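You operate a simulated robot arm through the tools that you are given. There is no shell and no other tool.

The job below is to be done with a simulated two-armed robot. You get a single attempt, and the scene is never put back.

TASK
Take the blue feeder sucker on the top of the low pallet and put it away on the top of the cover trolley. Then take the teal wiping block on the top of the low pallet and put it away on the shelf of the glue bench. Then put the green block on the wide white cover. Then open the packing drawer, put the steel setting block in the inside of the packing drawer, then shut the drawer. Then put the bare spool on the low shelf of the job trolley. Then pull the dust drawer open. The order counts. Set down upright: blue feeder sucker, teal wiping block, steel setting block, bare spool.

The check looks at the end state, three seconds after you hand in, the way a careful person would. Anything else that was tipped, shoved, dropped, spilled or broken makes it a failure. A push-on lid holds only when it is set on centred and level and pressed home; a screw cap is set on level and turned clockwise until tight.

THE ROBOT
Two 7-joint arms with two-finger parallel grippers on one trunk, on a base that drives. Base frame: it is fixed to the floor where the robot stands at the start and does not move with it; the origin is under the middle of the robot, x ahead of it, y to its left, z up; the surface under the hand at the start is at about z = 545. Readings come in mm, rad, newtons and seconds.
The left shoulder is at the start at [20, 113, 972], the right one opposite. With the tool pointing down near the work surface each hand reaches from about 120 to 580 mm from the robot's upright axis, wherever it stands, measured 20 degrees to its own side. Places, roughly: bare spool (6x6x8 cm) [6400, -3600, 900]; blue feeder sucker (4x4x5 cm) [500, 0, 600]; dust drawer [5200, 7800, 500]; green block [5000, -2000, 1000]; inside of the packing drawer [7300, -2900, 800]; low shelf of the job trolley [5800, -4100, 300]; packing drawer [7200, -2800, 800]; shelf of the glue bench [3400, 11100, 500]; steel setting block [5500, -1500, 1000]; teal wiping block (4x6x5 cm) [800, 200, 600]; top of the cover trolley [-800, 6900, 700]; wide white cover (31x20x2 cm) [5300, -1700, 1000]. Payload 1.57 kg a hand.
Tool frame (each hand has its own): the origin (TCP) lies between the finger pads and is the grasp point; the fingertips stand 30 mm ahead of it; z points along the fingers, y is the line along which they close. Largest opening 80 mm; finger width 17, thickness 12; the body of the gripper, 40 by 82 mm, starts 80 mm behind the TCP.
Orientation is told as [roll, pitch, yaw] about the base's x, y, z axes, in that order, counted from this pose: with the fingers straight down and closing along the base's y, the tool's x points along the base's -x, its y along +y and its z along -z.

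THE INTERFACE
- The arms move only by the tool play_rows. It takes "left_steps", "right_steps" or both (then of equal length, played together; a hand with none holds still); each is a list of rows, each an object (a shift or turn left out is 0, a gripper value left out holds the last) with "travel": the shift along the base's x, y, z in m, a list of three; "angular": the turn, a rotation vector about the base's x, y, z in rad, a list of three. In form: [{"travel": [dx, dy, dz], "angular": [ax, ay, az]}, ...]. A call has 1 to 20 rows; each row shifts and turns the commanded pose from where the row before left it. "left_hand" and "right_hand" are, for a hand that has rows, the gripper command, from -1 (fully open) to 1 (shut), values between in proportion, set as the call begins (left out, the last holds). A row lasts 0.2 s, in which the tool goes at most 50 mm and 0.15 rad; a call with a longer step from one row to the next is refused whole, and so is a gripper value outside its range. A pose out of reach is approached as far as the arm can. The call stops where the force on the tool passes 40 N (or 10 N more than at its start, if that is more) or the arm is blocked; 0.2 s more then pass. Each finger travels about 45 mm/s and halts on what it meets, pressing with about 43 N; the grip force reading is that of the motor and also rises with nothing between the fingers. The clock runs only during rows and for 0.2 s after the last one: add rows that do not move to give the fingers time. The reply holds the time, the measured pose of the TCP, the force on the tool along the base axes, the opening and the grip force, in the units named above and with some noise, with the torque about the TCP (base axes, N m) and any sound that the robot's microphone picked up.
- Cameras (640 x 400 px; columns grow to the right, rows downward): "scene" is now at [97.8, -2.1, 1095.7]; the picture's right is [-0.02, -1.00, 0.00], its down [-0.59, 0.01, -0.81] and it looks along [0.81, -0.02, -0.59] (base axes); focal length 276 px, centre (320, 200). "left" rides on the left gripper at [72, 7, -122] in its tool frame; the picture's right is [-0.09, 1.00, 0.00], its down [-0.84, -0.08, -0.54] and it looks along [-0.54, -0.05, 0.84] (tool axes); focal length 238 px, centre (320, 200). "right" rides on the right gripper at [72, -7, -122] in its tool frame; the picture's right is [0.09, 1.00, 0.00], its down [-0.84, 0.08, -0.54] and it looks along [-0.54, 0.05, 0.84] (tool axes); focal length 238 px, centre (320, 200).
- capture(camera): a new picture of that camera. It takes no simulated time.
- slide_trunk(by): slides the trunk up (or, below 0, down) by that many mm; the arms and the scene camera ride with it, the base frame stays. It gives what a move gives, with no picture.
- base_move(legs): drives the robot by 1 to 6 legs, each [ahead, left, turn to the left] in mm, mm and rad, along the robot's own axes; the way and the turn of a leg run together, so that a leg with both is an arc; at most 1500 mm and 3.142 rad a leg. The arms and the cameras ride along, it lands a little off, and it stops where it bumps. It gives what a move gives.
- turn_head(pan, tilt): turns the head with the scene camera to pan (to the left, within 1.396 rad either way) and tilt (down, from -0.506 to 1.204), counted from straight ahead of the robot. It gives what a move gives.
- point_at(camera, pixels): there is no depth. For up to 12 entries [column, row, z] of the newest picture of that camera ("zoom" is the newest enlarged one), the place [x, y] in the base frame at which the ray of that pixel passes the height z, good to about 3 mm. It takes no simulated time.
- enlarge(camera, box): a new picture of the part [left, top, right, bottom] of that camera's present view, enlarged. It takes no simulated time.
- sign_off(): hands the job in; it is judged then, once.

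Leave the grippers open and the arms clear of the work at the hand-in unless told otherwise.

The tools are called by a JSON object that holds its "op" and its "data". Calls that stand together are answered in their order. play_rows: Moves the arms, as the interface text tells. Its arguments: {"type":"object","properties":{"left_steps":{"type":"array"},"left_hand":{"type":"number"},"right_steps":{"type":"array"},"right_hand":{"type":"number"}},"required":[]} The other tools are called the same way: slide_trunk (by) slides the trunk up or down; base_move (legs) drives the base; turn_head (pan, tilt) turns the head that bears the scene camera; capture (camera) takes a picture; point_at (camera, pixels) gives the place at which the rays of pixels pass given heights; enlarge (camera, box) takes an enlarged picture of a part of a camera's view; sign_off () hands the job in.

At the start:

```text
time_s: 0.0
left_tcp_pos: [363.7, 171.6, 780.5]
left_ee_rot: [-0.001, -0.001, -0.001]
left_wrist_force: [0.2, 0.0, 1.2]
left_torque: [0.03, -0.04, 0.03]
left_opening: 80.0
left_finger_force: 0.0
right_tcp_pos: [460.3, -95.3, 861.8]
right_ee_rot: [-0.002, 0.0, 0.0]
right_wrist_force: [0.9, -0.2, 0.0]
right_torque: [0.03, 0.03, -0.01]
right_opening: 80.0
right_finger_force: 0.1
trunk travel left (down, up): [-25.0, 545.0]
robot x, y, heading: [0.4, 1.0, -0.001]
head pan, tilt: [-0.021, 0.632]
```

scene: 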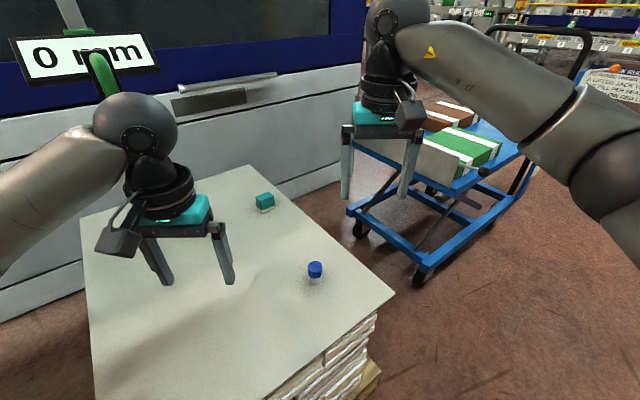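
right: 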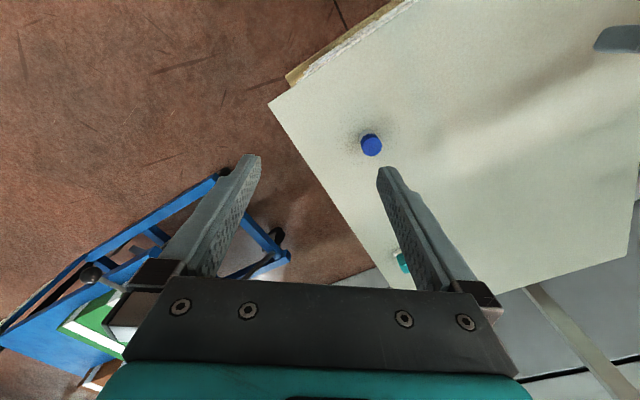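
left: 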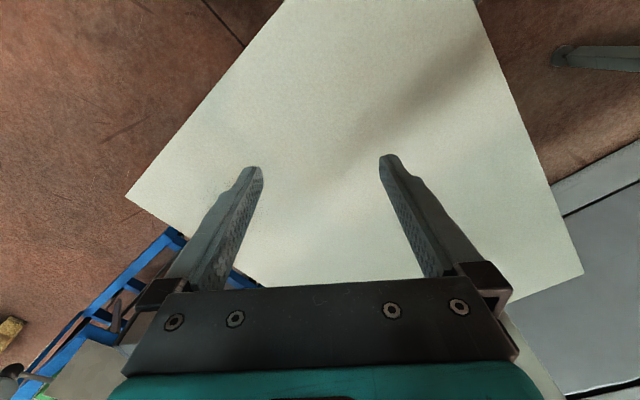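

I can see the blue sucker at about (315,270) and the teal block at about (265,202) on the pallet. I'll enlarge both and work out where they are.

{"op": "enlarge", "data": {"camera": "scene", "box": [230, 170, 370, 300]}}

{"op": "point_at", "data": {"camera": "scene", "pixels": [[315, 281, 545], [315, 266, 595], [265, 210, 545], [265, 195, 595], [394, 294, 545], [247, 165, 545], [82, 218, 545]]}}

{"op": "point_at", "data": {"camera": "right", "pixels": [[371, 140, 595], [371, 153, 545]]}}

```text
3.08 times, centred on (300, 235) of scene
```

zoom: 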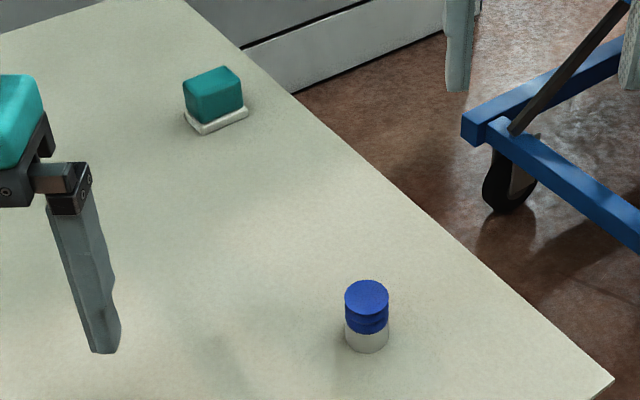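

```text
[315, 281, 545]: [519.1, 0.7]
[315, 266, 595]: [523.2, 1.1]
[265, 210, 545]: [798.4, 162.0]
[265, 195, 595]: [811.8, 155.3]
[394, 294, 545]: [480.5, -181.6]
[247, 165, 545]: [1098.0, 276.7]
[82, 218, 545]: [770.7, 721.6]
```

```text
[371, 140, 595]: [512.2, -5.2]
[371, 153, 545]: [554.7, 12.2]
```

The enlarged view shows both objects clearly, so I'll refine their positions from it.

{"op": "point_at", "data": {"camera": "zoom", "pixels": [[367, 291, 595], [367, 338, 545], [345, 338, 545], [389, 338, 545], [200, 134, 545], [248, 116, 545], [186, 118, 545], [184, 81, 595], [227, 67, 595], [242, 78, 595], [194, 93, 595]]}}

{"op": "enlarge", "data": {"camera": "right", "box": [330, 100, 430, 180]}}

```text
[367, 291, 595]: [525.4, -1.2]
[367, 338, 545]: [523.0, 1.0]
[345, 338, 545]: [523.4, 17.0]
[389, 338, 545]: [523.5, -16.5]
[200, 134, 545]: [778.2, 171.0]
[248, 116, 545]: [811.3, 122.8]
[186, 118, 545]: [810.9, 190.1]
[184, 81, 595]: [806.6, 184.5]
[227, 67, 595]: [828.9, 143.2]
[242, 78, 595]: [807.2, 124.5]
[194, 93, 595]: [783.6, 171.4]
```

```text
5.00 times, centred on (380, 140) of right
```

zoom: 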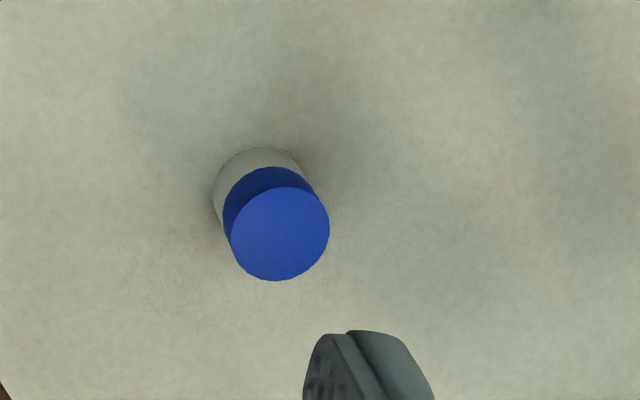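

The sucker stands at about (524, 0) with a diameter of about 36 mm. I'll bring the open right hand above it at z≈690, then check with the wrist camera.

{"op": "play_rows", "data": {"right_steps": [{"travel": [0.016, 0.024, -0.02]}, {"travel": [0.016, 0.024, -0.04]}, {"travel": [0.016, 0.024, -0.04]}, {"travel": [0.016, 0.023, -0.04]}, {"travel": [0, 0, -0.032]}, {"travel": [0, 0, 0]}], "right_hand": -1}}

{"op": "capture", "data": {"camera": "right"}}

```text
time_s: 1.4
left_tcp_pos: [362.0, 172.2, 780.9]
left_ee_rot: [0.0, 0.0, 0.0]
left_wrist_force: [-0.3, 0.1, 0.4]
left_torque: [-0.01, 0.01, -0.01]
left_opening: 80.1
left_finger_force: 0.0
right_tcp_pos: [523.7, -1.8, 687.2]
right_ee_rot: [0.0, 0.001, 0.003]
right_wrist_force: [0.2, -0.7, -0.5]
right_torque: [0.01, -0.03, 0.0]
right_opening: 80.0
right_finger_force: 0.0
trunk travel left (down, up): [-25.0, 545.0]
robot x, y, heading: [-1.4, -4.4, -0.003]
head pan, tilt: [-0.021, 0.632]
```

```text
taken
```

right: 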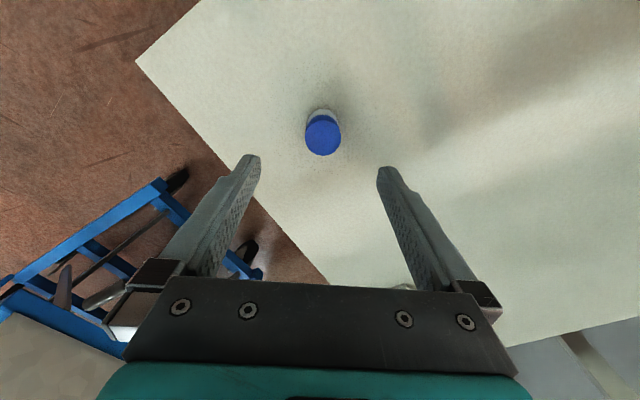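

The sucker sits between the fingers in the view, at about (323,135). I'll check where its top is.

{"op": "point_at", "data": {"camera": "right", "pixels": [[324, 140, 595], [306, 134, 595], [341, 134, 595], [322, 117, 545]]}}

```text
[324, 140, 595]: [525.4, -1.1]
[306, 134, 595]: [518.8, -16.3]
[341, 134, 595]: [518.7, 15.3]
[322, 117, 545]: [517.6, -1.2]
```

The position agrees at about (523, -1). I'll go straight down to z≈579 with the fingers open, then close.

{"op": "play_rows", "data": {"right_steps": [{"travel": [0, 0, -0.035]}, {"travel": [0, 0, -0.035]}, {"travel": [0, 0, -0.025]}, {"travel": [0, 0, -0.013]}, {"travel": [0, 0, 0]}], "right_hand": -1}}

{"op": "play_rows", "data": {"right_steps": [{}, {}, {}, {}, {}, {}], "right_hand": 1}}

{"op": "capture", "data": {"camera": "right"}}

```text
time_s: 2.6
left_tcp_pos: [363.7, 172.2, 779.2]
left_ee_rot: [0.001, -0.002, 0.0]
left_wrist_force: [-0.2, 0.1, 0.2]
left_torque: [0.02, -0.01, 0.01]
left_opening: 79.9
left_finger_force: 0.1
right_tcp_pos: [522.6, -2.7, 582.0]
right_ee_rot: [0.0, 0.0, 0.001]
right_wrist_force: [-0.7, -0.4, 0.4]
right_torque: [0.01, 0.0, 0.0]
right_opening: 79.9
right_finger_force: 0.0
trunk travel left (down, up): [-25.0, 545.0]
robot x, y, heading: [-1.2, -3.2, 0.004]
head pan, tilt: [-0.021, 0.632]
```

```text
time_s: 4.0
left_tcp_pos: [361.6, 172.1, 779.1]
left_ee_rot: [0.001, -0.001, 0.0]
left_wrist_force: [0.7, 0.2, -0.6]
left_torque: [0.04, -0.03, 0.0]
left_opening: 80.0
left_finger_force: 0.1
right_tcp_pos: [523.2, -2.4, 580.2]
right_ee_rot: [-0.001, 0.001, -0.001]
right_wrist_force: [-0.3, 0.1, 0.2]
right_torque: [0.0, 0.04, 0.01]
right_opening: 33.0
right_finger_force: 41.0
trunk travel left (down, up): [-25.0, 545.0]
robot x, y, heading: [1.4, -3.5, -0.001]
head pan, tilt: [-0.021, 0.632]
```

```text
taken
```

right: 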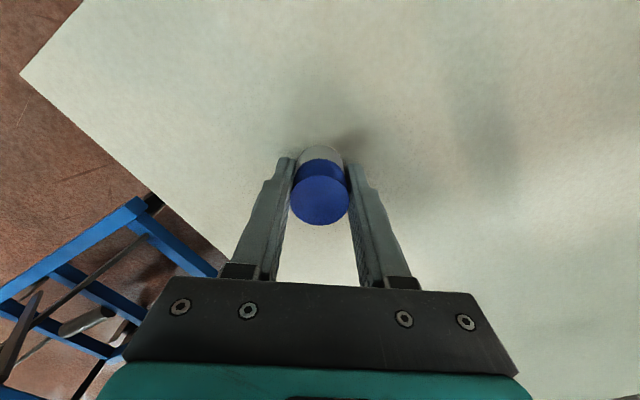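

The grip reads 33 mm at 41 N, so the sucker is held, with the TCP 35 mm above its bottom. I'll lift it, bring it back near the body, and look around with the head.

{"op": "play_rows", "data": {"right_steps": [{"travel": [0, 0, 0.03]}, {"travel": [0, 0, 0.04]}, {"travel": [0, 0, 0.045]}, {"travel": [-0.02, -0.02, 0.045]}, {"travel": [-0.04, -0.025, 0.045]}, {"travel": [-0.045, -0.025, 0.03]}, {"travel": [-0.045, -0.025, 0.02]}, {"travel": [-0.04, -0.03, 0.0]}, {}]}}

{"op": "turn_head", "data": {"pan": -0.5, "tilt": 0.75}}

{"op": "capture", "data": {"camera": "scene"}}

```text
refused: row 4 steps farther than a row can; nothing moved
```

```text
time_s: 4.9
left_tcp_pos: [361.9, 171.9, 780.6]
left_ee_rot: [-0.001, 0.0, -0.001]
left_wrist_force: [-0.1, 0.1, 0.4]
left_torque: [0.03, -0.02, -0.03]
left_opening: 79.8
left_finger_force: 0.1
right_tcp_pos: [523.5, -3.4, 581.9]
right_ee_rot: [0.0, -0.001, 0.0]
right_wrist_force: [-0.1, -0.3, -0.3]
right_torque: [0.01, 0.0, 0.0]
right_opening: 32.8
right_finger_force: 40.7
trunk travel left (down, up): [-25.0, 545.0]
robot x, y, heading: [-0.8, -0.6, -0.001]
head pan, tilt: [-0.499, 0.75]
```

```text
taken
```

scene: 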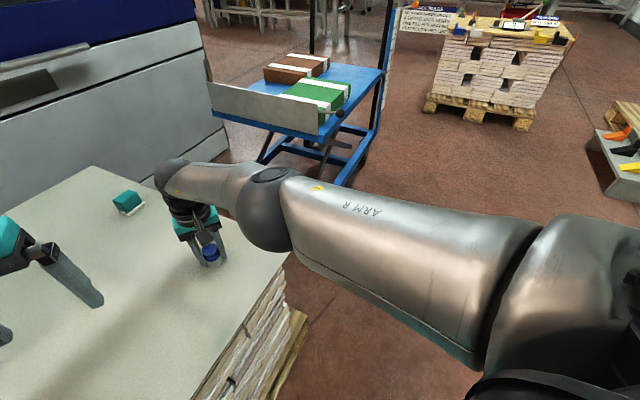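

The lift was refused because one step exceeded 50 mm. I'll redo it with shorter steps.

{"op": "play_rows", "data": {"right_steps": [{"travel": [0, 0, 0.03]}, {"travel": [0, 0, 0.04]}, {"travel": [0, 0, 0.045]}, {"travel": [-0.01, -0.015, 0.04]}, {"travel": [-0.03, -0.02, 0.03]}, {"travel": [-0.04, -0.02, 0.02]}, {"travel": [-0.04, -0.025, 0.01]}, {"travel": [-0.04, -0.025, 0.0]}, {"travel": [-0.02, -0.035, 0.0]}, {"travel": [-0.02, -0.035, 0.0]}, {}]}}

{"op": "turn_head", "data": {"pan": -0.35, "tilt": 0.85}}

{"op": "capture", "data": {"camera": "scene"}}

```text
time_s: 7.3
left_tcp_pos: [362.6, 171.3, 779.6]
left_ee_rot: [-0.001, 0.0, -0.001]
left_wrist_force: [-0.2, -0.7, 0.1]
left_torque: [0.04, -0.01, -0.04]
left_opening: 80.3
left_finger_force: 0.1
right_tcp_pos: [322.9, -175.6, 798.4]
right_ee_rot: [0.0, 0.001, 0.001]
right_wrist_force: [-0.1, 0.2, 0.1]
right_torque: [0.01, -0.01, 0.04]
right_opening: 32.6
right_finger_force: 41.0
trunk travel left (down, up): [-25.0, 545.0]
robot x, y, heading: [1.1, 4.2, -0.003]
head pan, tilt: [-0.499, 0.75]
```

```text
time_s: 8.0
left_tcp_pos: [361.8, 171.5, 780.4]
left_ee_rot: [0.001, 0.0, 0.001]
left_wrist_force: [-0.4, 0.9, -0.3]
left_torque: [-0.06, 0.01, 0.0]
left_opening: 79.9
left_finger_force: 0.1
right_tcp_pos: [323.7, -175.6, 799.8]
right_ee_rot: [0.0, -0.001, 0.0]
right_wrist_force: [-0.5, -0.7, -0.5]
right_torque: [0.03, -0.01, 0.0]
right_opening: 33.0
right_finger_force: 40.6
trunk travel left (down, up): [-25.0, 545.0]
robot x, y, heading: [1.8, -2.0, -0.002]
head pan, tilt: [-0.351, 0.85]
```

```text
taken
```

scene: 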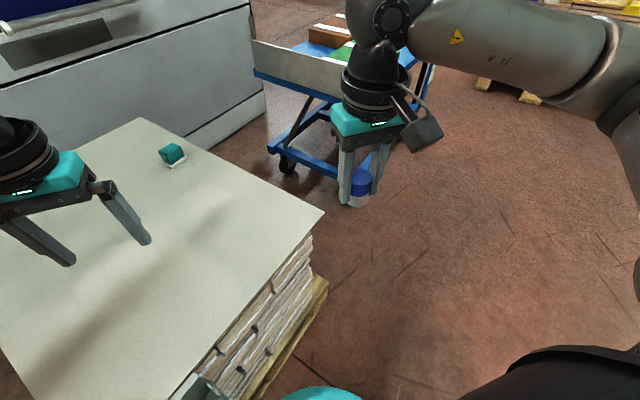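

From here I can read off where the pallet corner and the blue trolley stand. I'll convert those pixels.

{"op": "point_at", "data": {"camera": "scene", "pixels": [[325, 211, 545], [142, 117, 545], [327, 290, 100], [286, 172, 0], [270, 145, 200], [350, 200, 120], [318, 95, 600], [255, 72, 650], [172, 166, 545], [185, 163, 545], [160, 158, 545], [350, 186, 200]]}}

{"op": "turn_head", "data": {"pan": 0.3, "tilt": 1.2}}

{"op": "capture", "data": {"camera": "scene"}}

{"op": "turn_head", "data": {"pan": -1.0, "tilt": 1.0}}

{"op": "capture", "data": {"camera": "scene"}}

```text
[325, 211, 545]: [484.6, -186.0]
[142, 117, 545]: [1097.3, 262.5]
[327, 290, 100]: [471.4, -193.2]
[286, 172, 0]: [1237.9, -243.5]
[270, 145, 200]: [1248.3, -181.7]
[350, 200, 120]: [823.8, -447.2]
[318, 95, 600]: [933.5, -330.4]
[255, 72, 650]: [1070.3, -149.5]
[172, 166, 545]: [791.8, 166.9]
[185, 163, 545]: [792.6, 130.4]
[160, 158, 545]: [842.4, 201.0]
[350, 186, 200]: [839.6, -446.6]
```

```text
time_s: 9.1
left_tcp_pos: [361.6, 172.0, 779.5]
left_ee_rot: [-0.001, -0.002, 0.0]
left_wrist_force: [-0.5, -0.3, 0.3]
left_torque: [0.05, 0.0, -0.02]
left_opening: 79.8
left_finger_force: 0.0
right_tcp_pos: [324.9, -174.3, 799.8]
right_ee_rot: [0.001, 0.001, 0.001]
right_wrist_force: [0.2, -0.5, -0.7]
right_torque: [0.01, -0.02, 0.01]
right_opening: 32.7
right_finger_force: 40.9
trunk travel left (down, up): [-25.0, 545.0]
robot x, y, heading: [1.2, 0.9, 0.001]
head pan, tilt: [0.3, 1.201]
```

```text
taken
```

scene: 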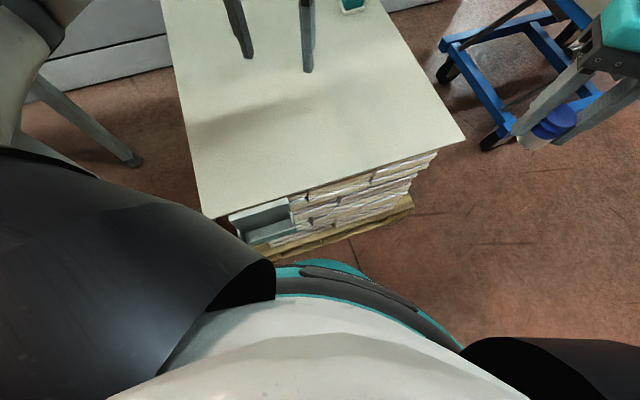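

```text
time_s: 10.5
left_tcp_pos: [362.3, 172.0, 780.5]
left_ee_rot: [-0.001, -0.001, 0.001]
left_wrist_force: [0.6, 0.2, 0.3]
left_torque: [0.03, 0.01, -0.02]
left_opening: 80.1
left_finger_force: 0.1
right_tcp_pos: [323.8, -174.9, 798.5]
right_ee_rot: [-0.001, 0.0, 0.001]
right_wrist_force: [-1.0, 0.3, -0.6]
right_torque: [-0.02, 0.03, 0.06]
right_opening: 32.7
right_finger_force: 40.7
trunk travel left (down, up): [-25.0, 545.0]
robot x, y, heading: [-2.1, -1.1, 0.001]
head pan, tilt: [-1.0, 1.0]
```

```text
taken
```

scene: 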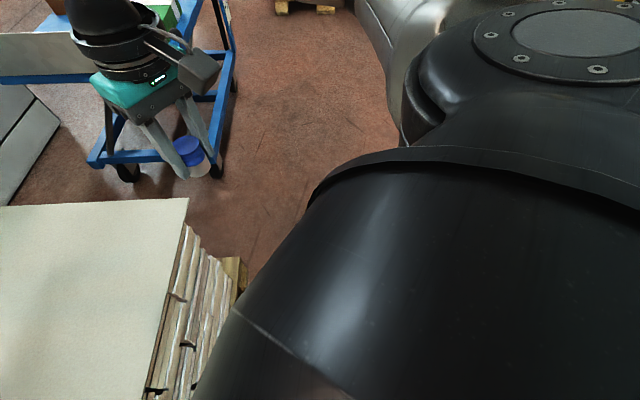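

The robot's own base rim shows when the head looks steeply down. I'll look again to measure the base against the pallet edge before planning the drive.

{"op": "turn_head", "data": {"pan": -0.3, "tilt": 1.2}}

{"op": "capture", "data": {"camera": "scene"}}

{"op": "point_at", "data": {"camera": "scene", "pixels": [[320, 265, 0], [320, 265, 250], [330, 210, 0], [200, 100, 0], [400, 50, 0]]}}

```text
time_s: 11.6
left_tcp_pos: [362.3, 173.1, 780.7]
left_ee_rot: [0.0, -0.001, 0.001]
left_wrist_force: [0.7, -0.4, 0.1]
left_torque: [-0.02, 0.02, 0.0]
left_opening: 80.2
left_finger_force: 0.1
right_tcp_pos: [323.4, -175.9, 799.5]
right_ee_rot: [0.001, 0.001, -0.001]
right_wrist_force: [0.5, 0.1, -1.0]
right_torque: [0.0, -0.01, 0.03]
right_opening: 32.9
right_finger_force: 40.9
trunk travel left (down, up): [-25.0, 545.0]
robot x, y, heading: [0.6, 0.4, 0.001]
head pan, tilt: [-0.3, 1.201]
```

```text
taken
```

scene: 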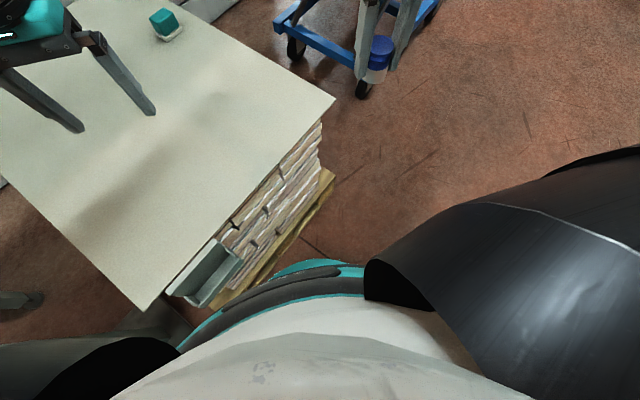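

```text
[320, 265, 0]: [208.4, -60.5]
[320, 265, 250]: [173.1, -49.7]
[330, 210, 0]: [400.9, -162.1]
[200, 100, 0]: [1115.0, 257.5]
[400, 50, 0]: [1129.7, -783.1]
```

I'll measure points on the base rim and on the pallet's foot.

{"op": "point_at", "data": {"camera": "scene", "pixels": [[180, 348, 100], [240, 290, 100], [318, 262, 100], [362, 265, 100], [332, 175, 100], [213, 306, 100], [332, 175, 50], [335, 98, 545], [147, 310, 545], [362, 97, 0], [295, 60, 0], [277, 25, 150]]}}

```text
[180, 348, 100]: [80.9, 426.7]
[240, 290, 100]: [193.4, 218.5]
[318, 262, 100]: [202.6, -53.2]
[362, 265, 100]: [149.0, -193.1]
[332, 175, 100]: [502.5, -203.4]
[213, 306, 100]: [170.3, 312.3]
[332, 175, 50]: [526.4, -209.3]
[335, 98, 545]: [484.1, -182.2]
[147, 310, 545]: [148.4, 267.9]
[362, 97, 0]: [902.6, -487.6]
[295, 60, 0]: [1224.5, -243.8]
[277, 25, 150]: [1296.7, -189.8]
```

I can't tell the rim's height from one view. I'll raise the trunk 200 mm, which raises the camera but not the base, to get parallax on the rim.

{"op": "slide_trunk", "data": {"by": 250}}

{"op": "capture", "data": {"camera": "scene"}}

{"op": "turn_head", "data": {"pan": -0.9, "tilt": 1.2}}

{"op": "capture", "data": {"camera": "scene"}}

```text
time_s: 14.2
left_tcp_pos: [361.6, 171.5, 1029.3]
left_ee_rot: [0.0, 0.001, -0.001]
left_wrist_force: [0.0, 0.2, 0.8]
left_torque: [0.02, -0.02, -0.03]
left_opening: 80.3
left_finger_force: 0.1
right_tcp_pos: [323.5, -174.1, 1049.2]
right_ee_rot: [0.001, 0.0, -0.001]
right_wrist_force: [0.3, 0.0, -0.9]
right_torque: [0.0, -0.01, -0.02]
right_opening: 33.2
right_finger_force: 41.5
trunk travel left (down, up): [-275.0, 295.0]
robot x, y, heading: [-2.1, 0.3, -0.002]
head pan, tilt: [-0.3, 1.201]
```

```text
taken
```

scene: 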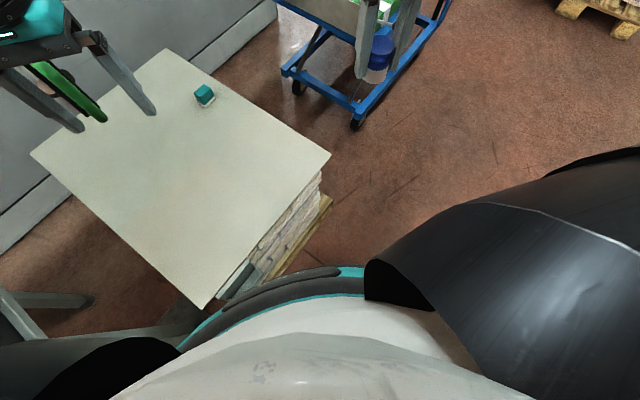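

```text
time_s: 15.2
left_tcp_pos: [362.2, 172.6, 1030.0]
left_ee_rot: [-0.001, 0.0, -0.001]
left_wrist_force: [0.1, -0.3, 0.2]
left_torque: [-0.01, 0.0, 0.01]
left_opening: 80.0
left_finger_force: 0.1
right_tcp_pos: [323.4, -174.6, 1048.7]
right_ee_rot: [-0.001, 0.0, -0.001]
right_wrist_force: [-0.2, -0.8, -0.1]
right_torque: [0.01, -0.03, -0.01]
right_opening: 32.6
right_finger_force: 40.6
trunk travel left (down, up): [-275.0, 295.0]
robot x, y, heading: [-0.6, -1.8, -0.001]
head pan, tilt: [-0.901, 1.201]
```

```text
taken
```

scene: 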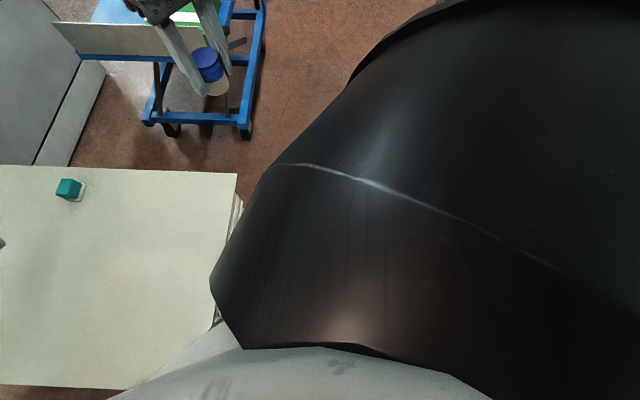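

The upper rim rides with the trunk. The base front is about 210–230 mm from the axis. Next I'll measure the blue trolley's lower frame and the pallet corner from this higher view.

{"op": "point_at", "data": {"camera": "scene", "pixels": [[148, 125, 130], [250, 133, 130], [172, 136, 0], [245, 140, 0], [238, 175, 545], [243, 200, 100], [73, 196, 545], [87, 190, 545], [55, 190, 545], [60, 179, 595], [82, 182, 595]]}}

{"op": "enlarge", "data": {"camera": "scene", "box": [20, 150, 140, 230]}}

```text
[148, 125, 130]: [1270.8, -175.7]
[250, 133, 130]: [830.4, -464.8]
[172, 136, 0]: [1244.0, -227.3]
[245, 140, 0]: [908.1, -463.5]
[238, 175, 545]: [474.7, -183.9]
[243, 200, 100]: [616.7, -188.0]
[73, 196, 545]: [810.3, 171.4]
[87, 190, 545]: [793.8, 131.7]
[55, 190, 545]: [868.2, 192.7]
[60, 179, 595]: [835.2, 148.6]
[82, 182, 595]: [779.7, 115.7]
```

```text
5.00 times, centred on (80, 190) of scene
```

zoom: 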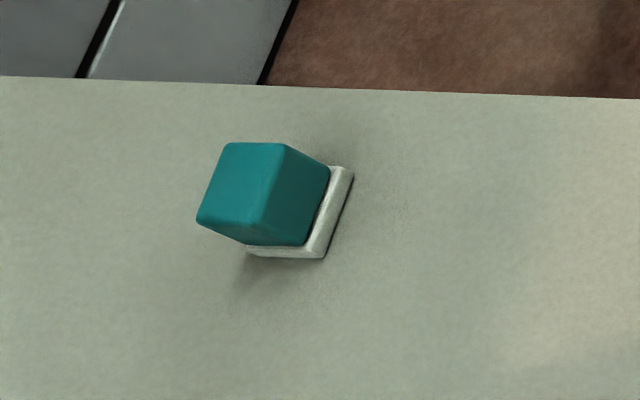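

The enlarged view shows the block's base plate and top face, so I'll measure their corners.

{"op": "point_at", "data": {"camera": "zoom", "pixels": [[323, 258, 545], [353, 176, 545], [248, 253, 545], [228, 143, 595], [285, 143, 595], [197, 221, 595], [263, 225, 595]]}}

```text
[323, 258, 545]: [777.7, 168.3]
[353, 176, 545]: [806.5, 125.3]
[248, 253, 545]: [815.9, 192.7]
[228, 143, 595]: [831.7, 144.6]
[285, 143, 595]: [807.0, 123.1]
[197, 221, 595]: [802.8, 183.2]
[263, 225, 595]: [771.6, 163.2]
```

The block's centre is about (807,157), with its short axis pointing about 33° from +x. The trolley frame corner is near (815,-455) and the pallet corner near (500,-205). I'll stand at the pallet corner, near (555,-475), and reach the block sideways with the left arm. First I'll tuck the right hand in and raise it.

{"op": "play_rows", "data": {"right_steps": [{"travel": [-0.02, -0.02, 0.03]}, {"travel": [-0.02, -0.02, 0.03]}, {"travel": [-0.02, -0.02, 0.03]}, {"travel": [-0.01, -0.02, 0.02]}, {}]}}

{"op": "base_move", "data": {"legs": [[0, -475, 0], [300, 0, 0]]}}

{"op": "turn_head", "data": {"pan": 0.4, "tilt": 1.1}}

{"op": "capture", "data": {"camera": "scene"}}

```text
time_s: 16.4
left_tcp_pos: [363.1, 173.5, 1030.4]
left_ee_rot: [0.0, -0.001, 0.001]
left_wrist_force: [0.3, -0.5, -0.5]
left_torque: [0.01, 0.0, -0.01]
left_opening: 79.9
left_finger_force: 0.1
right_tcp_pos: [254.0, -254.3, 1158.1]
right_ee_rot: [0.0, 0.001, -0.002]
right_wrist_force: [0.0, 0.7, -0.1]
right_torque: [0.02, -0.03, -0.02]
right_opening: 32.7
right_finger_force: 40.5
trunk travel left (down, up): [-275.0, 295.0]
robot x, y, heading: [5.0, -3.0, 0.001]
head pan, tilt: [-0.901, 1.201]
```

```text
time_s: 20.9
left_tcp_pos: [667.9, -302.2, 1029.8]
left_ee_rot: [0.001, -0.001, 0.003]
left_wrist_force: [0.9, 0.2, -0.1]
left_torque: [0.01, -0.03, -0.01]
left_opening: 80.1
left_finger_force: 0.0
right_tcp_pos: [561.4, -729.0, 1157.5]
right_ee_rot: [-0.001, 0.001, 0.004]
right_wrist_force: [-0.6, 0.4, -0.2]
right_torque: [0.02, 0.01, 0.02]
right_opening: 33.0
right_finger_force: 40.9
trunk travel left (down, up): [-275.0, 295.0]
robot x, y, heading: [306.4, -475.8, 0.004]
head pan, tilt: [-0.901, 1.201]
```

```text
time_s: 22.4
left_tcp_pos: [668.1, -303.3, 1030.7]
left_ee_rot: [0.001, 0.0, 0.003]
left_wrist_force: [0.4, -0.3, 0.8]
left_torque: [-0.02, 0.05, -0.02]
left_opening: 79.8
left_finger_force: 0.1
right_tcp_pos: [560.2, -729.0, 1157.3]
right_ee_rot: [-0.001, -0.001, 0.003]
right_wrist_force: [0.5, -0.2, -0.5]
right_torque: [0.01, 0.01, 0.01]
right_opening: 32.8
right_finger_force: 41.2
trunk travel left (down, up): [-275.0, 295.0]
robot x, y, heading: [306.5, -474.4, 0.003]
head pan, tilt: [0.4, 1.1]
```

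```text
taken
```

scene: 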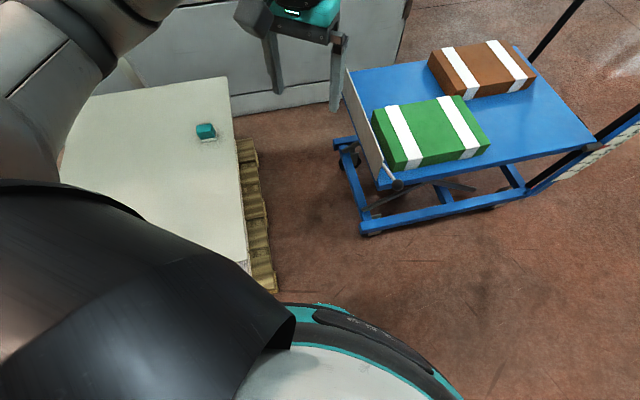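

This view shows the gap clearly. I'll measure the trolley's lower corner at (363,236), the pallet foot at (275,292), the block, and the trolley's rails.

{"op": "point_at", "data": {"camera": "scene", "pixels": [[363, 236, 100], [363, 236, 150], [336, 150, 150], [275, 292, 50], [275, 292, 100], [240, 140, 100], [246, 268, 545], [207, 139, 545], [205, 125, 595], [376, 190, 600], [345, 72, 600], [590, 150, 600]]}}

{"op": "enlarge", "data": {"camera": "scene", "box": [320, 130, 420, 250]}}

```text
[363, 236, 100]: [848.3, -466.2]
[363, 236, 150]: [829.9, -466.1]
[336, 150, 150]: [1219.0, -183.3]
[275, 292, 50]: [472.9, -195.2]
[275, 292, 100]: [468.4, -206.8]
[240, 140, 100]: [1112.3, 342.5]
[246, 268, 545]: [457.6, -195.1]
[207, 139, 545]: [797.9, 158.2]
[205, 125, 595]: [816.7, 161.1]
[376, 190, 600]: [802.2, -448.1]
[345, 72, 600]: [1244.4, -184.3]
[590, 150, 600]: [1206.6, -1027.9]
```

```text
3.33 times, centred on (370, 190) of scene
```

zoom: 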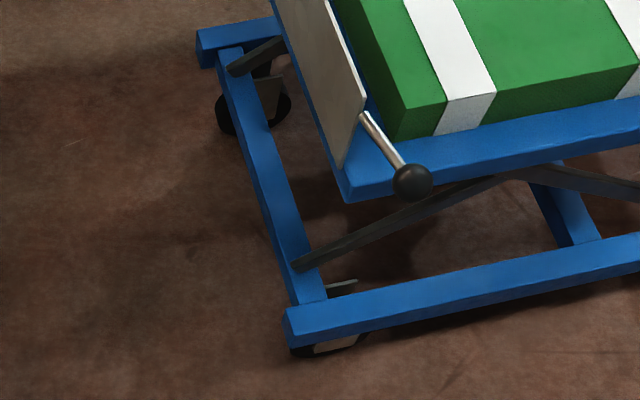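

The trolley corner is at about (838,-466) and the pallet corner at about (472,-200). Driving ahead 255 mm puts me near (560,-463) with about 260 mm clear to each.

{"op": "base_move", "data": {"legs": [[255, 10, 0]]}}

{"op": "turn_head", "data": {"pan": 1.2, "tilt": 0.9}}

{"op": "capture", "data": {"camera": "scene"}}

```text
time_s: 24.2
left_tcp_pos: [923.9, -292.7, 1029.8]
left_ee_rot: [-0.001, 0.0, 0.003]
left_wrist_force: [0.7, -0.1, 0.8]
left_torque: [0.0, 0.03, 0.03]
left_opening: 80.0
left_finger_force: 0.0
right_tcp_pos: [816.6, -719.0, 1158.1]
right_ee_rot: [0.001, 0.0, 0.002]
right_wrist_force: [0.0, 1.4, 0.1]
right_torque: [0.0, 0.01, -0.01]
right_opening: 32.9
right_finger_force: 40.9
trunk travel left (down, up): [-275.0, 295.0]
robot x, y, heading: [560.9, -466.5, 0.001]
head pan, tilt: [0.4, 1.1]
```

```text
time_s: 25.3
left_tcp_pos: [923.9, -293.1, 1030.8]
left_ee_rot: [-0.001, 0.0, 0.002]
left_wrist_force: [0.0, -0.1, -0.3]
left_torque: [-0.02, -0.02, -0.04]
left_opening: 80.1
left_finger_force: 0.0
right_tcp_pos: [816.0, -719.1, 1157.7]
right_ee_rot: [0.001, 0.001, 0.001]
right_wrist_force: [0.3, -0.2, -0.4]
right_torque: [0.01, 0.01, -0.01]
right_opening: 32.7
right_finger_force: 41.1
trunk travel left (down, up): [-275.0, 295.0]
robot x, y, heading: [564.0, -467.5, 0.0]
head pan, tilt: [1.201, 0.901]
```

```text
taken
```

scene: 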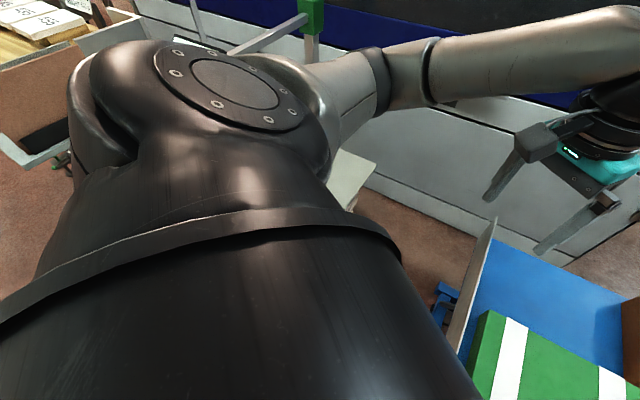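

Nothing bumped. I'll sweep the left arm at this height towards the block at (807,157), turning about +0.585 rad so the fingers will close along the block's long side.

{"op": "play_rows", "data": {"left_steps": [{"travel": [-0.0107, 0.0409, 0], "angular": [0, 0, 0.0532]}, {"travel": [-0.0107, 0.0409, 0], "angular": [0, 0, 0.0532]}, {"travel": [-0.0107, 0.0409, 0], "angular": [0, 0, 0.0532]}, {"travel": [-0.0107, 0.0409, 0], "angular": [0, 0, 0.0532]}, {"travel": [-0.0107, 0.0409, 0], "angular": [0, 0, 0.0532]}, {"travel": [-0.0107, 0.0409, 0], "angular": [0, 0, 0.0532]}, {"travel": [-0.0107, 0.0409, 0], "angular": [0, 0, 0.0532]}, {"travel": [-0.0107, 0.0409, 0], "angular": [0, 0, 0.0532]}, {"travel": [-0.0107, 0.0409, 0], "angular": [0, 0, 0.0532]}, {"travel": [-0.0107, 0.0409, 0], "angular": [0, 0, 0.0532]}, {"travel": [-0.0107, 0.0409, 0], "angular": [0, 0, 0.0532]}, {}], "left_hand": -1}}

{"op": "capture", "data": {"camera": "left"}}

```text
time_s: 27.9
left_tcp_pos: [805.5, 156.5, 1030.1]
left_ee_rot: [0.0, -0.001, 0.588]
left_wrist_force: [0.2, 0.0, -0.2]
left_torque: [0.01, -0.01, 0.0]
left_opening: 80.1
left_finger_force: 0.1
right_tcp_pos: [816.6, -719.8, 1156.5]
right_ee_rot: [0.002, 0.001, 0.001]
right_wrist_force: [-0.7, -0.8, -0.5]
right_torque: [0.0, -0.03, 0.02]
right_opening: 32.6
right_finger_force: 41.0
trunk travel left (down, up): [-275.0, 295.0]
robot x, y, heading: [561.5, -466.5, 0.002]
head pan, tilt: [1.201, 0.901]
```

```text
taken
```

left: 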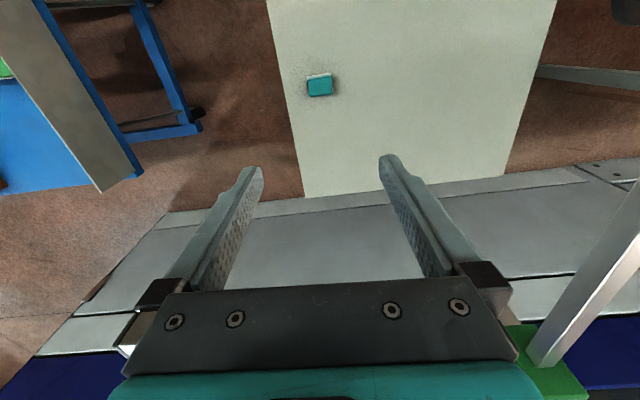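

The arm reached the spot directly above the block with the hand vertical. I'll lower the trunk all the way, 275 mm, then look again.

{"op": "slide_trunk", "data": {"by": -275}}

{"op": "capture", "data": {"camera": "left"}}

{"op": "enlarge", "data": {"camera": "left", "box": [270, 60, 370, 140]}}

```text
time_s: 30.7
left_tcp_pos: [804.8, 157.2, 756.2]
left_ee_rot: [0.0, -0.001, 0.589]
left_wrist_force: [-0.4, -0.5, 0.7]
left_torque: [-0.04, -0.03, -0.04]
left_opening: 79.9
left_finger_force: 0.0
right_tcp_pos: [815.0, -720.0, 882.2]
right_ee_rot: [-0.001, 0.0, 0.001]
right_wrist_force: [-0.5, -0.3, 0.7]
right_torque: [0.01, -0.01, -0.02]
right_opening: 32.6
right_finger_force: 40.9
trunk travel left (down, up): [0.0, 570.0]
robot x, y, heading: [564.5, -463.7, 0.005]
head pan, tilt: [1.201, 0.901]
```

```text
taken
```

left: 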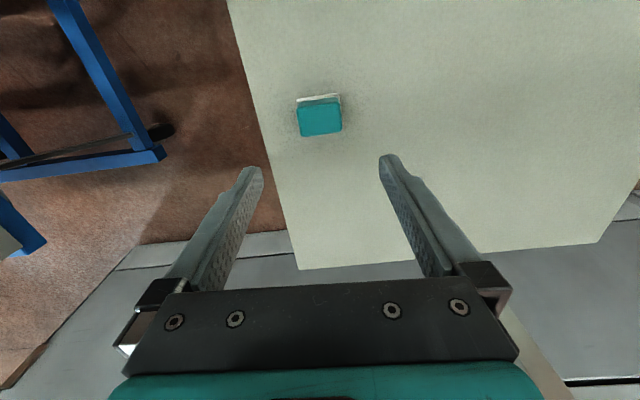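

```text
5.00 times, centred on (320, 100) of left
```

zoom: 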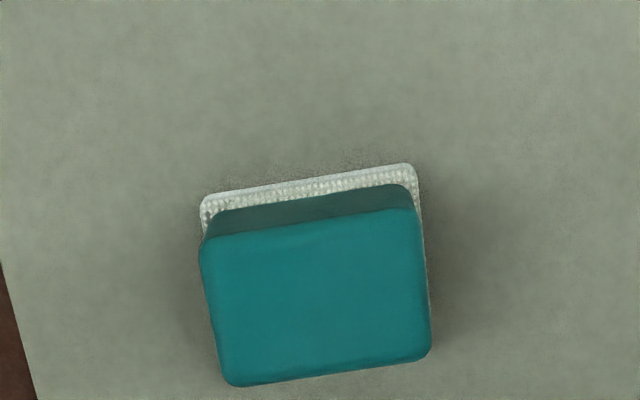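

The block looks well aligned with the tool. I'll measure its top-face corners in the enlarged view.

{"op": "point_at", "data": {"camera": "zoom", "pixels": [[201, 243, 592], [413, 211, 592], [430, 355, 592], [231, 385, 592], [316, 300, 592], [202, 200, 547], [413, 168, 547]]}}

```text
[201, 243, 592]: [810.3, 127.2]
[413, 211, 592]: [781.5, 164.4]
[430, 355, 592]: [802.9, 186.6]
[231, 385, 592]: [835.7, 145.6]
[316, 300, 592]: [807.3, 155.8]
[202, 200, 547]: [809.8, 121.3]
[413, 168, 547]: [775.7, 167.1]
```

The centre is (807.5,156) and the long side lies at about 127°, so I'll add 0.06 rad of yaw. I'll go down in stages and check that the arm still reaches.

{"op": "play_rows", "data": {"left_steps": [{"travel": [0.0025, -0.001, -0.02], "angular": [0, 0, 0.03]}, {"travel": [0, 0, -0.03], "angular": [0, 0, 0.03]}, {"travel": [0, 0, -0.03]}, {"travel": [0, 0, -0.03]}, {}], "left_hand": -1}}

{"op": "capture", "data": {"camera": "left"}}

```text
time_s: 31.9
left_tcp_pos: [804.0, 157.2, 646.1]
left_ee_rot: [0.001, 0.001, 0.645]
left_wrist_force: [0.5, 0.2, -0.4]
left_torque: [-0.02, -0.01, -0.02]
left_opening: 79.8
left_finger_force: 0.0
right_tcp_pos: [815.3, -719.4, 883.2]
right_ee_rot: [-0.001, 0.0, 0.001]
right_wrist_force: [0.1, 0.4, -0.5]
right_torque: [-0.01, 0.0, 0.02]
right_opening: 32.7
right_finger_force: 40.9
trunk travel left (down, up): [0.0, 570.0]
robot x, y, heading: [562.7, -467.5, 0.002]
head pan, tilt: [1.201, 0.901]
```

```text
taken
```

left: 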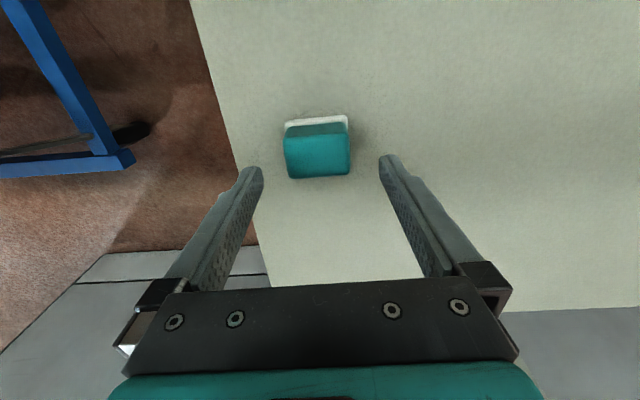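

The TCP is at z 646. I'll check where the block's corners are from here.

{"op": "point_at", "data": {"camera": "left", "pixels": [[285, 140, 592], [348, 135, 592], [350, 173, 592], [289, 179, 592], [286, 122, 547], [347, 115, 547]]}}

```text
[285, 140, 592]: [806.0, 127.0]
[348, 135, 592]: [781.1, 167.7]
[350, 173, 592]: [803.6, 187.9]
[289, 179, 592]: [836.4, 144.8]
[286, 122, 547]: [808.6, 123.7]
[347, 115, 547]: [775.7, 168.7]
```

The block centre is about (807,157) and the TCP is at (804,157). I'll nudge 3 mm in x, descend to z≈580, and then close.

{"op": "play_rows", "data": {"left_steps": [{"travel": [0.003, 0, -0.02]}, {"travel": [0, 0, -0.02]}, {"travel": [0, 0, -0.015]}, {"travel": [0, 0, -0.011]}, {}], "left_hand": -1}}

{"op": "capture", "data": {"camera": "left"}}

```text
time_s: 33.1
left_tcp_pos: [810.8, 155.5, 580.8]
left_ee_rot: [0.0, 0.001, 0.649]
left_wrist_force: [0.4, 0.0, -0.4]
left_torque: [-0.01, -0.01, 0.02]
left_opening: 80.0
left_finger_force: 0.1
right_tcp_pos: [815.8, -719.8, 883.3]
right_ee_rot: [0.001, 0.0, 0.001]
right_wrist_force: [-0.4, 0.1, -0.8]
right_torque: [-0.01, 0.01, 0.02]
right_opening: 32.9
right_finger_force: 41.3
trunk travel left (down, up): [0.0, 570.0]
robot x, y, heading: [559.8, -462.6, -0.004]
head pan, tilt: [1.201, 0.901]
```

```text
taken
```

left: 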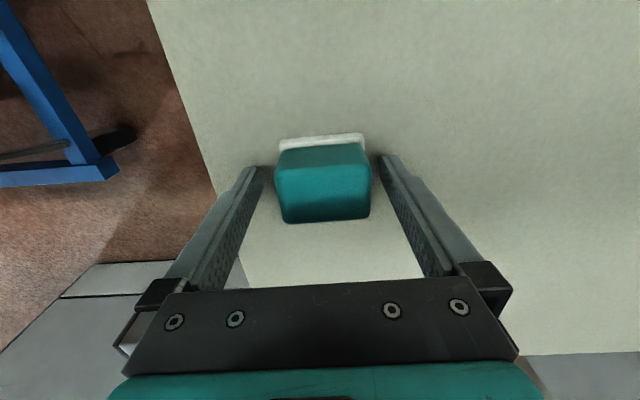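

The block sits between the fingers. I'll close the left hand.

{"op": "play_rows", "data": {"left_steps": [{}, {}, {}, {}, {}], "left_hand": 1}}

{"op": "capture", "data": {"camera": "left"}}

```text
time_s: 34.3
left_tcp_pos: [810.2, 156.1, 581.9]
left_ee_rot: [0.0, 0.0, 0.65]
left_wrist_force: [0.2, 0.2, -1.0]
left_torque: [0.03, 0.04, -0.05]
left_opening: 55.0
left_finger_force: 43.3
right_tcp_pos: [815.5, -719.6, 882.2]
right_ee_rot: [0.0, 0.0, 0.002]
right_wrist_force: [0.0, -1.0, -0.1]
right_torque: [-0.01, 0.01, -0.02]
right_opening: 32.5
right_finger_force: 40.6
trunk travel left (down, up): [0.0, 570.0]
robot x, y, heading: [563.6, -463.9, 0.003]
head pan, tilt: [1.201, 0.901]
```

```text
taken
```

left: 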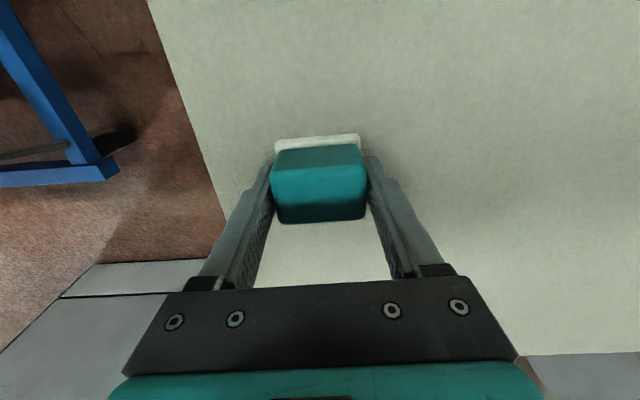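

The left hand holds the block at 55 mm and 43 N, with the TCP 36 mm above its bottom. I'll lift it, raise the trunk, and sweep the arm back in front.

{"op": "play_rows", "data": {"left_steps": [{"travel": [0, 0, 0.02]}, {"travel": [0, 0, 0.035]}, {"travel": [0, 0, 0.04]}, {"travel": [0, 0, 0.04]}, {"travel": [0, 0, 0.04]}, {}]}}

{"op": "slide_trunk", "data": {"by": 250}}

{"op": "play_rows", "data": {"left_steps": [{"travel": [0.0107, -0.0409, 0], "angular": [0, 0, -0.0587]}, {"travel": [0.0107, -0.0409, 0], "angular": [0, 0, -0.0587]}, {"travel": [0.0107, -0.0409, 0], "angular": [0, 0, -0.0587]}, {"travel": [0.0107, -0.0409, 0], "angular": [0, 0, -0.0587]}, {"travel": [0.0107, -0.0409, 0], "angular": [0, 0, -0.0587]}, {"travel": [0.0107, -0.0409, 0], "angular": [0, 0, -0.0587]}, {"travel": [0.0107, -0.0409, 0], "angular": [0, 0, -0.0587]}, {"travel": [0.0, -0.0409, 0], "angular": [0, 0, -0.0587]}, {"travel": [0.0, -0.0409, 0], "angular": [0, 0, -0.0587]}, {"travel": [-0.01, -0.0309, 0], "angular": [0, 0, -0.0587]}, {"travel": [-0.02, -0.02, 0], "angular": [0, 0, -0.0587]}, {}]}}

{"op": "turn_head", "data": {"pan": 0.0, "tilt": 0.3}}

{"op": "capture", "data": {"camera": "scene"}}

{"op": "capture", "data": {"camera": "left"}}

```text
time_s: 35.7
left_tcp_pos: [810.7, 154.7, 757.2]
left_ee_rot: [0.001, 0.0, 0.647]
left_wrist_force: [-0.5, 0.1, -0.1]
left_torque: [0.0, 0.0, -0.01]
left_opening: 54.8
left_finger_force: 42.5
right_tcp_pos: [817.2, -718.3, 882.7]
right_ee_rot: [0.001, 0.0, 0.002]
right_wrist_force: [0.1, -0.7, -1.1]
right_torque: [-0.04, 0.02, -0.03]
right_opening: 32.7
right_finger_force: 41.1
trunk travel left (down, up): [0.0, 570.0]
robot x, y, heading: [561.4, -469.3, 0.001]
head pan, tilt: [1.201, 0.901]
```

```text
time_s: 38.3
left_tcp_pos: [811.9, 154.9, 1005.3]
left_ee_rot: [0.0, -0.001, 0.647]
left_wrist_force: [0.5, 1.4, -0.7]
left_torque: [-0.02, -0.01, 0.0]
left_opening: 55.0
left_finger_force: 42.7
right_tcp_pos: [815.8, -719.2, 1133.0]
right_ee_rot: [0.0, -0.001, 0.003]
right_wrist_force: [-0.7, -0.2, 0.4]
right_torque: [0.0, 0.0, 0.0]
right_opening: 32.6
right_finger_force: 41.3
trunk travel left (down, up): [-250.0, 320.0]
robot x, y, heading: [562.4, -464.8, 0.008]
head pan, tilt: [1.201, 0.901]
```

```text
time_s: 40.9
left_tcp_pos: [853.6, -264.2, 1005.9]
left_ee_rot: [-0.001, 0.001, 0.001]
left_wrist_force: [0.6, 0.0, -1.0]
left_torque: [-0.01, 0.02, 0.0]
left_opening: 55.1
left_finger_force: 42.8
right_tcp_pos: [816.6, -719.2, 1133.5]
right_ee_rot: [-0.001, 0.001, 0.002]
right_wrist_force: [1.0, 0.1, 0.1]
right_torque: [0.0, -0.05, 0.01]
right_opening: 32.7
right_finger_force: 41.3
trunk travel left (down, up): [-250.0, 320.0]
robot x, y, heading: [565.1, -458.6, 0.002]
head pan, tilt: [1.201, 0.901]
```

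```text
time_s: 42.3
left_tcp_pos: [853.0, -264.2, 1003.9]
left_ee_rot: [-0.001, 0.0, 0.002]
left_wrist_force: [-1.0, 0.3, -0.5]
left_torque: [0.04, 0.02, -0.01]
left_opening: 54.7
left_finger_force: 42.5
right_tcp_pos: [816.8, -719.5, 1132.8]
right_ee_rot: [0.0, 0.001, 0.001]
right_wrist_force: [-0.5, 0.5, -1.0]
right_torque: [-0.03, -0.04, 0.0]
right_opening: 32.8
right_finger_force: 41.3
trunk travel left (down, up): [-250.0, 320.0]
robot x, y, heading: [562.5, -467.2, 0.002]
head pan, tilt: [0.0, 0.3]
```

```text
taken
```

scene: 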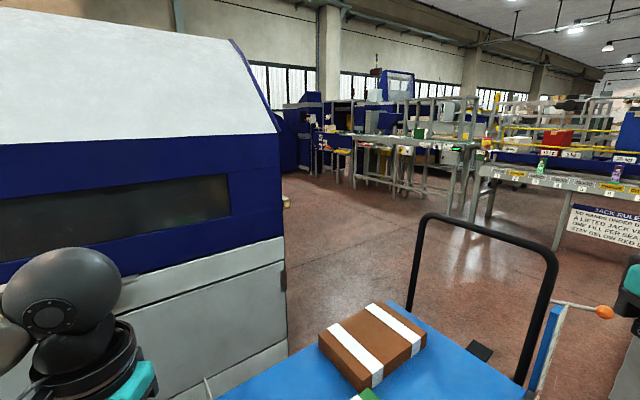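

```text
taken
```

left: 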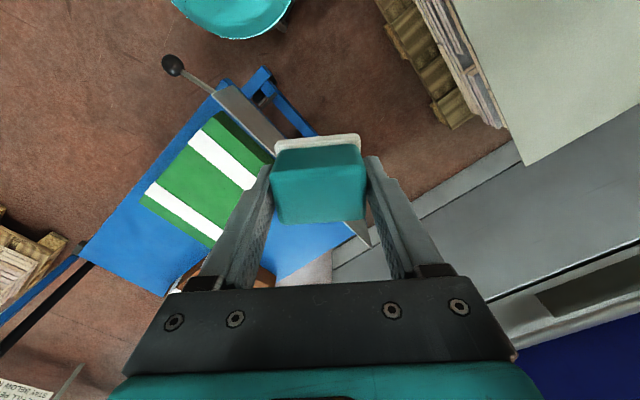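

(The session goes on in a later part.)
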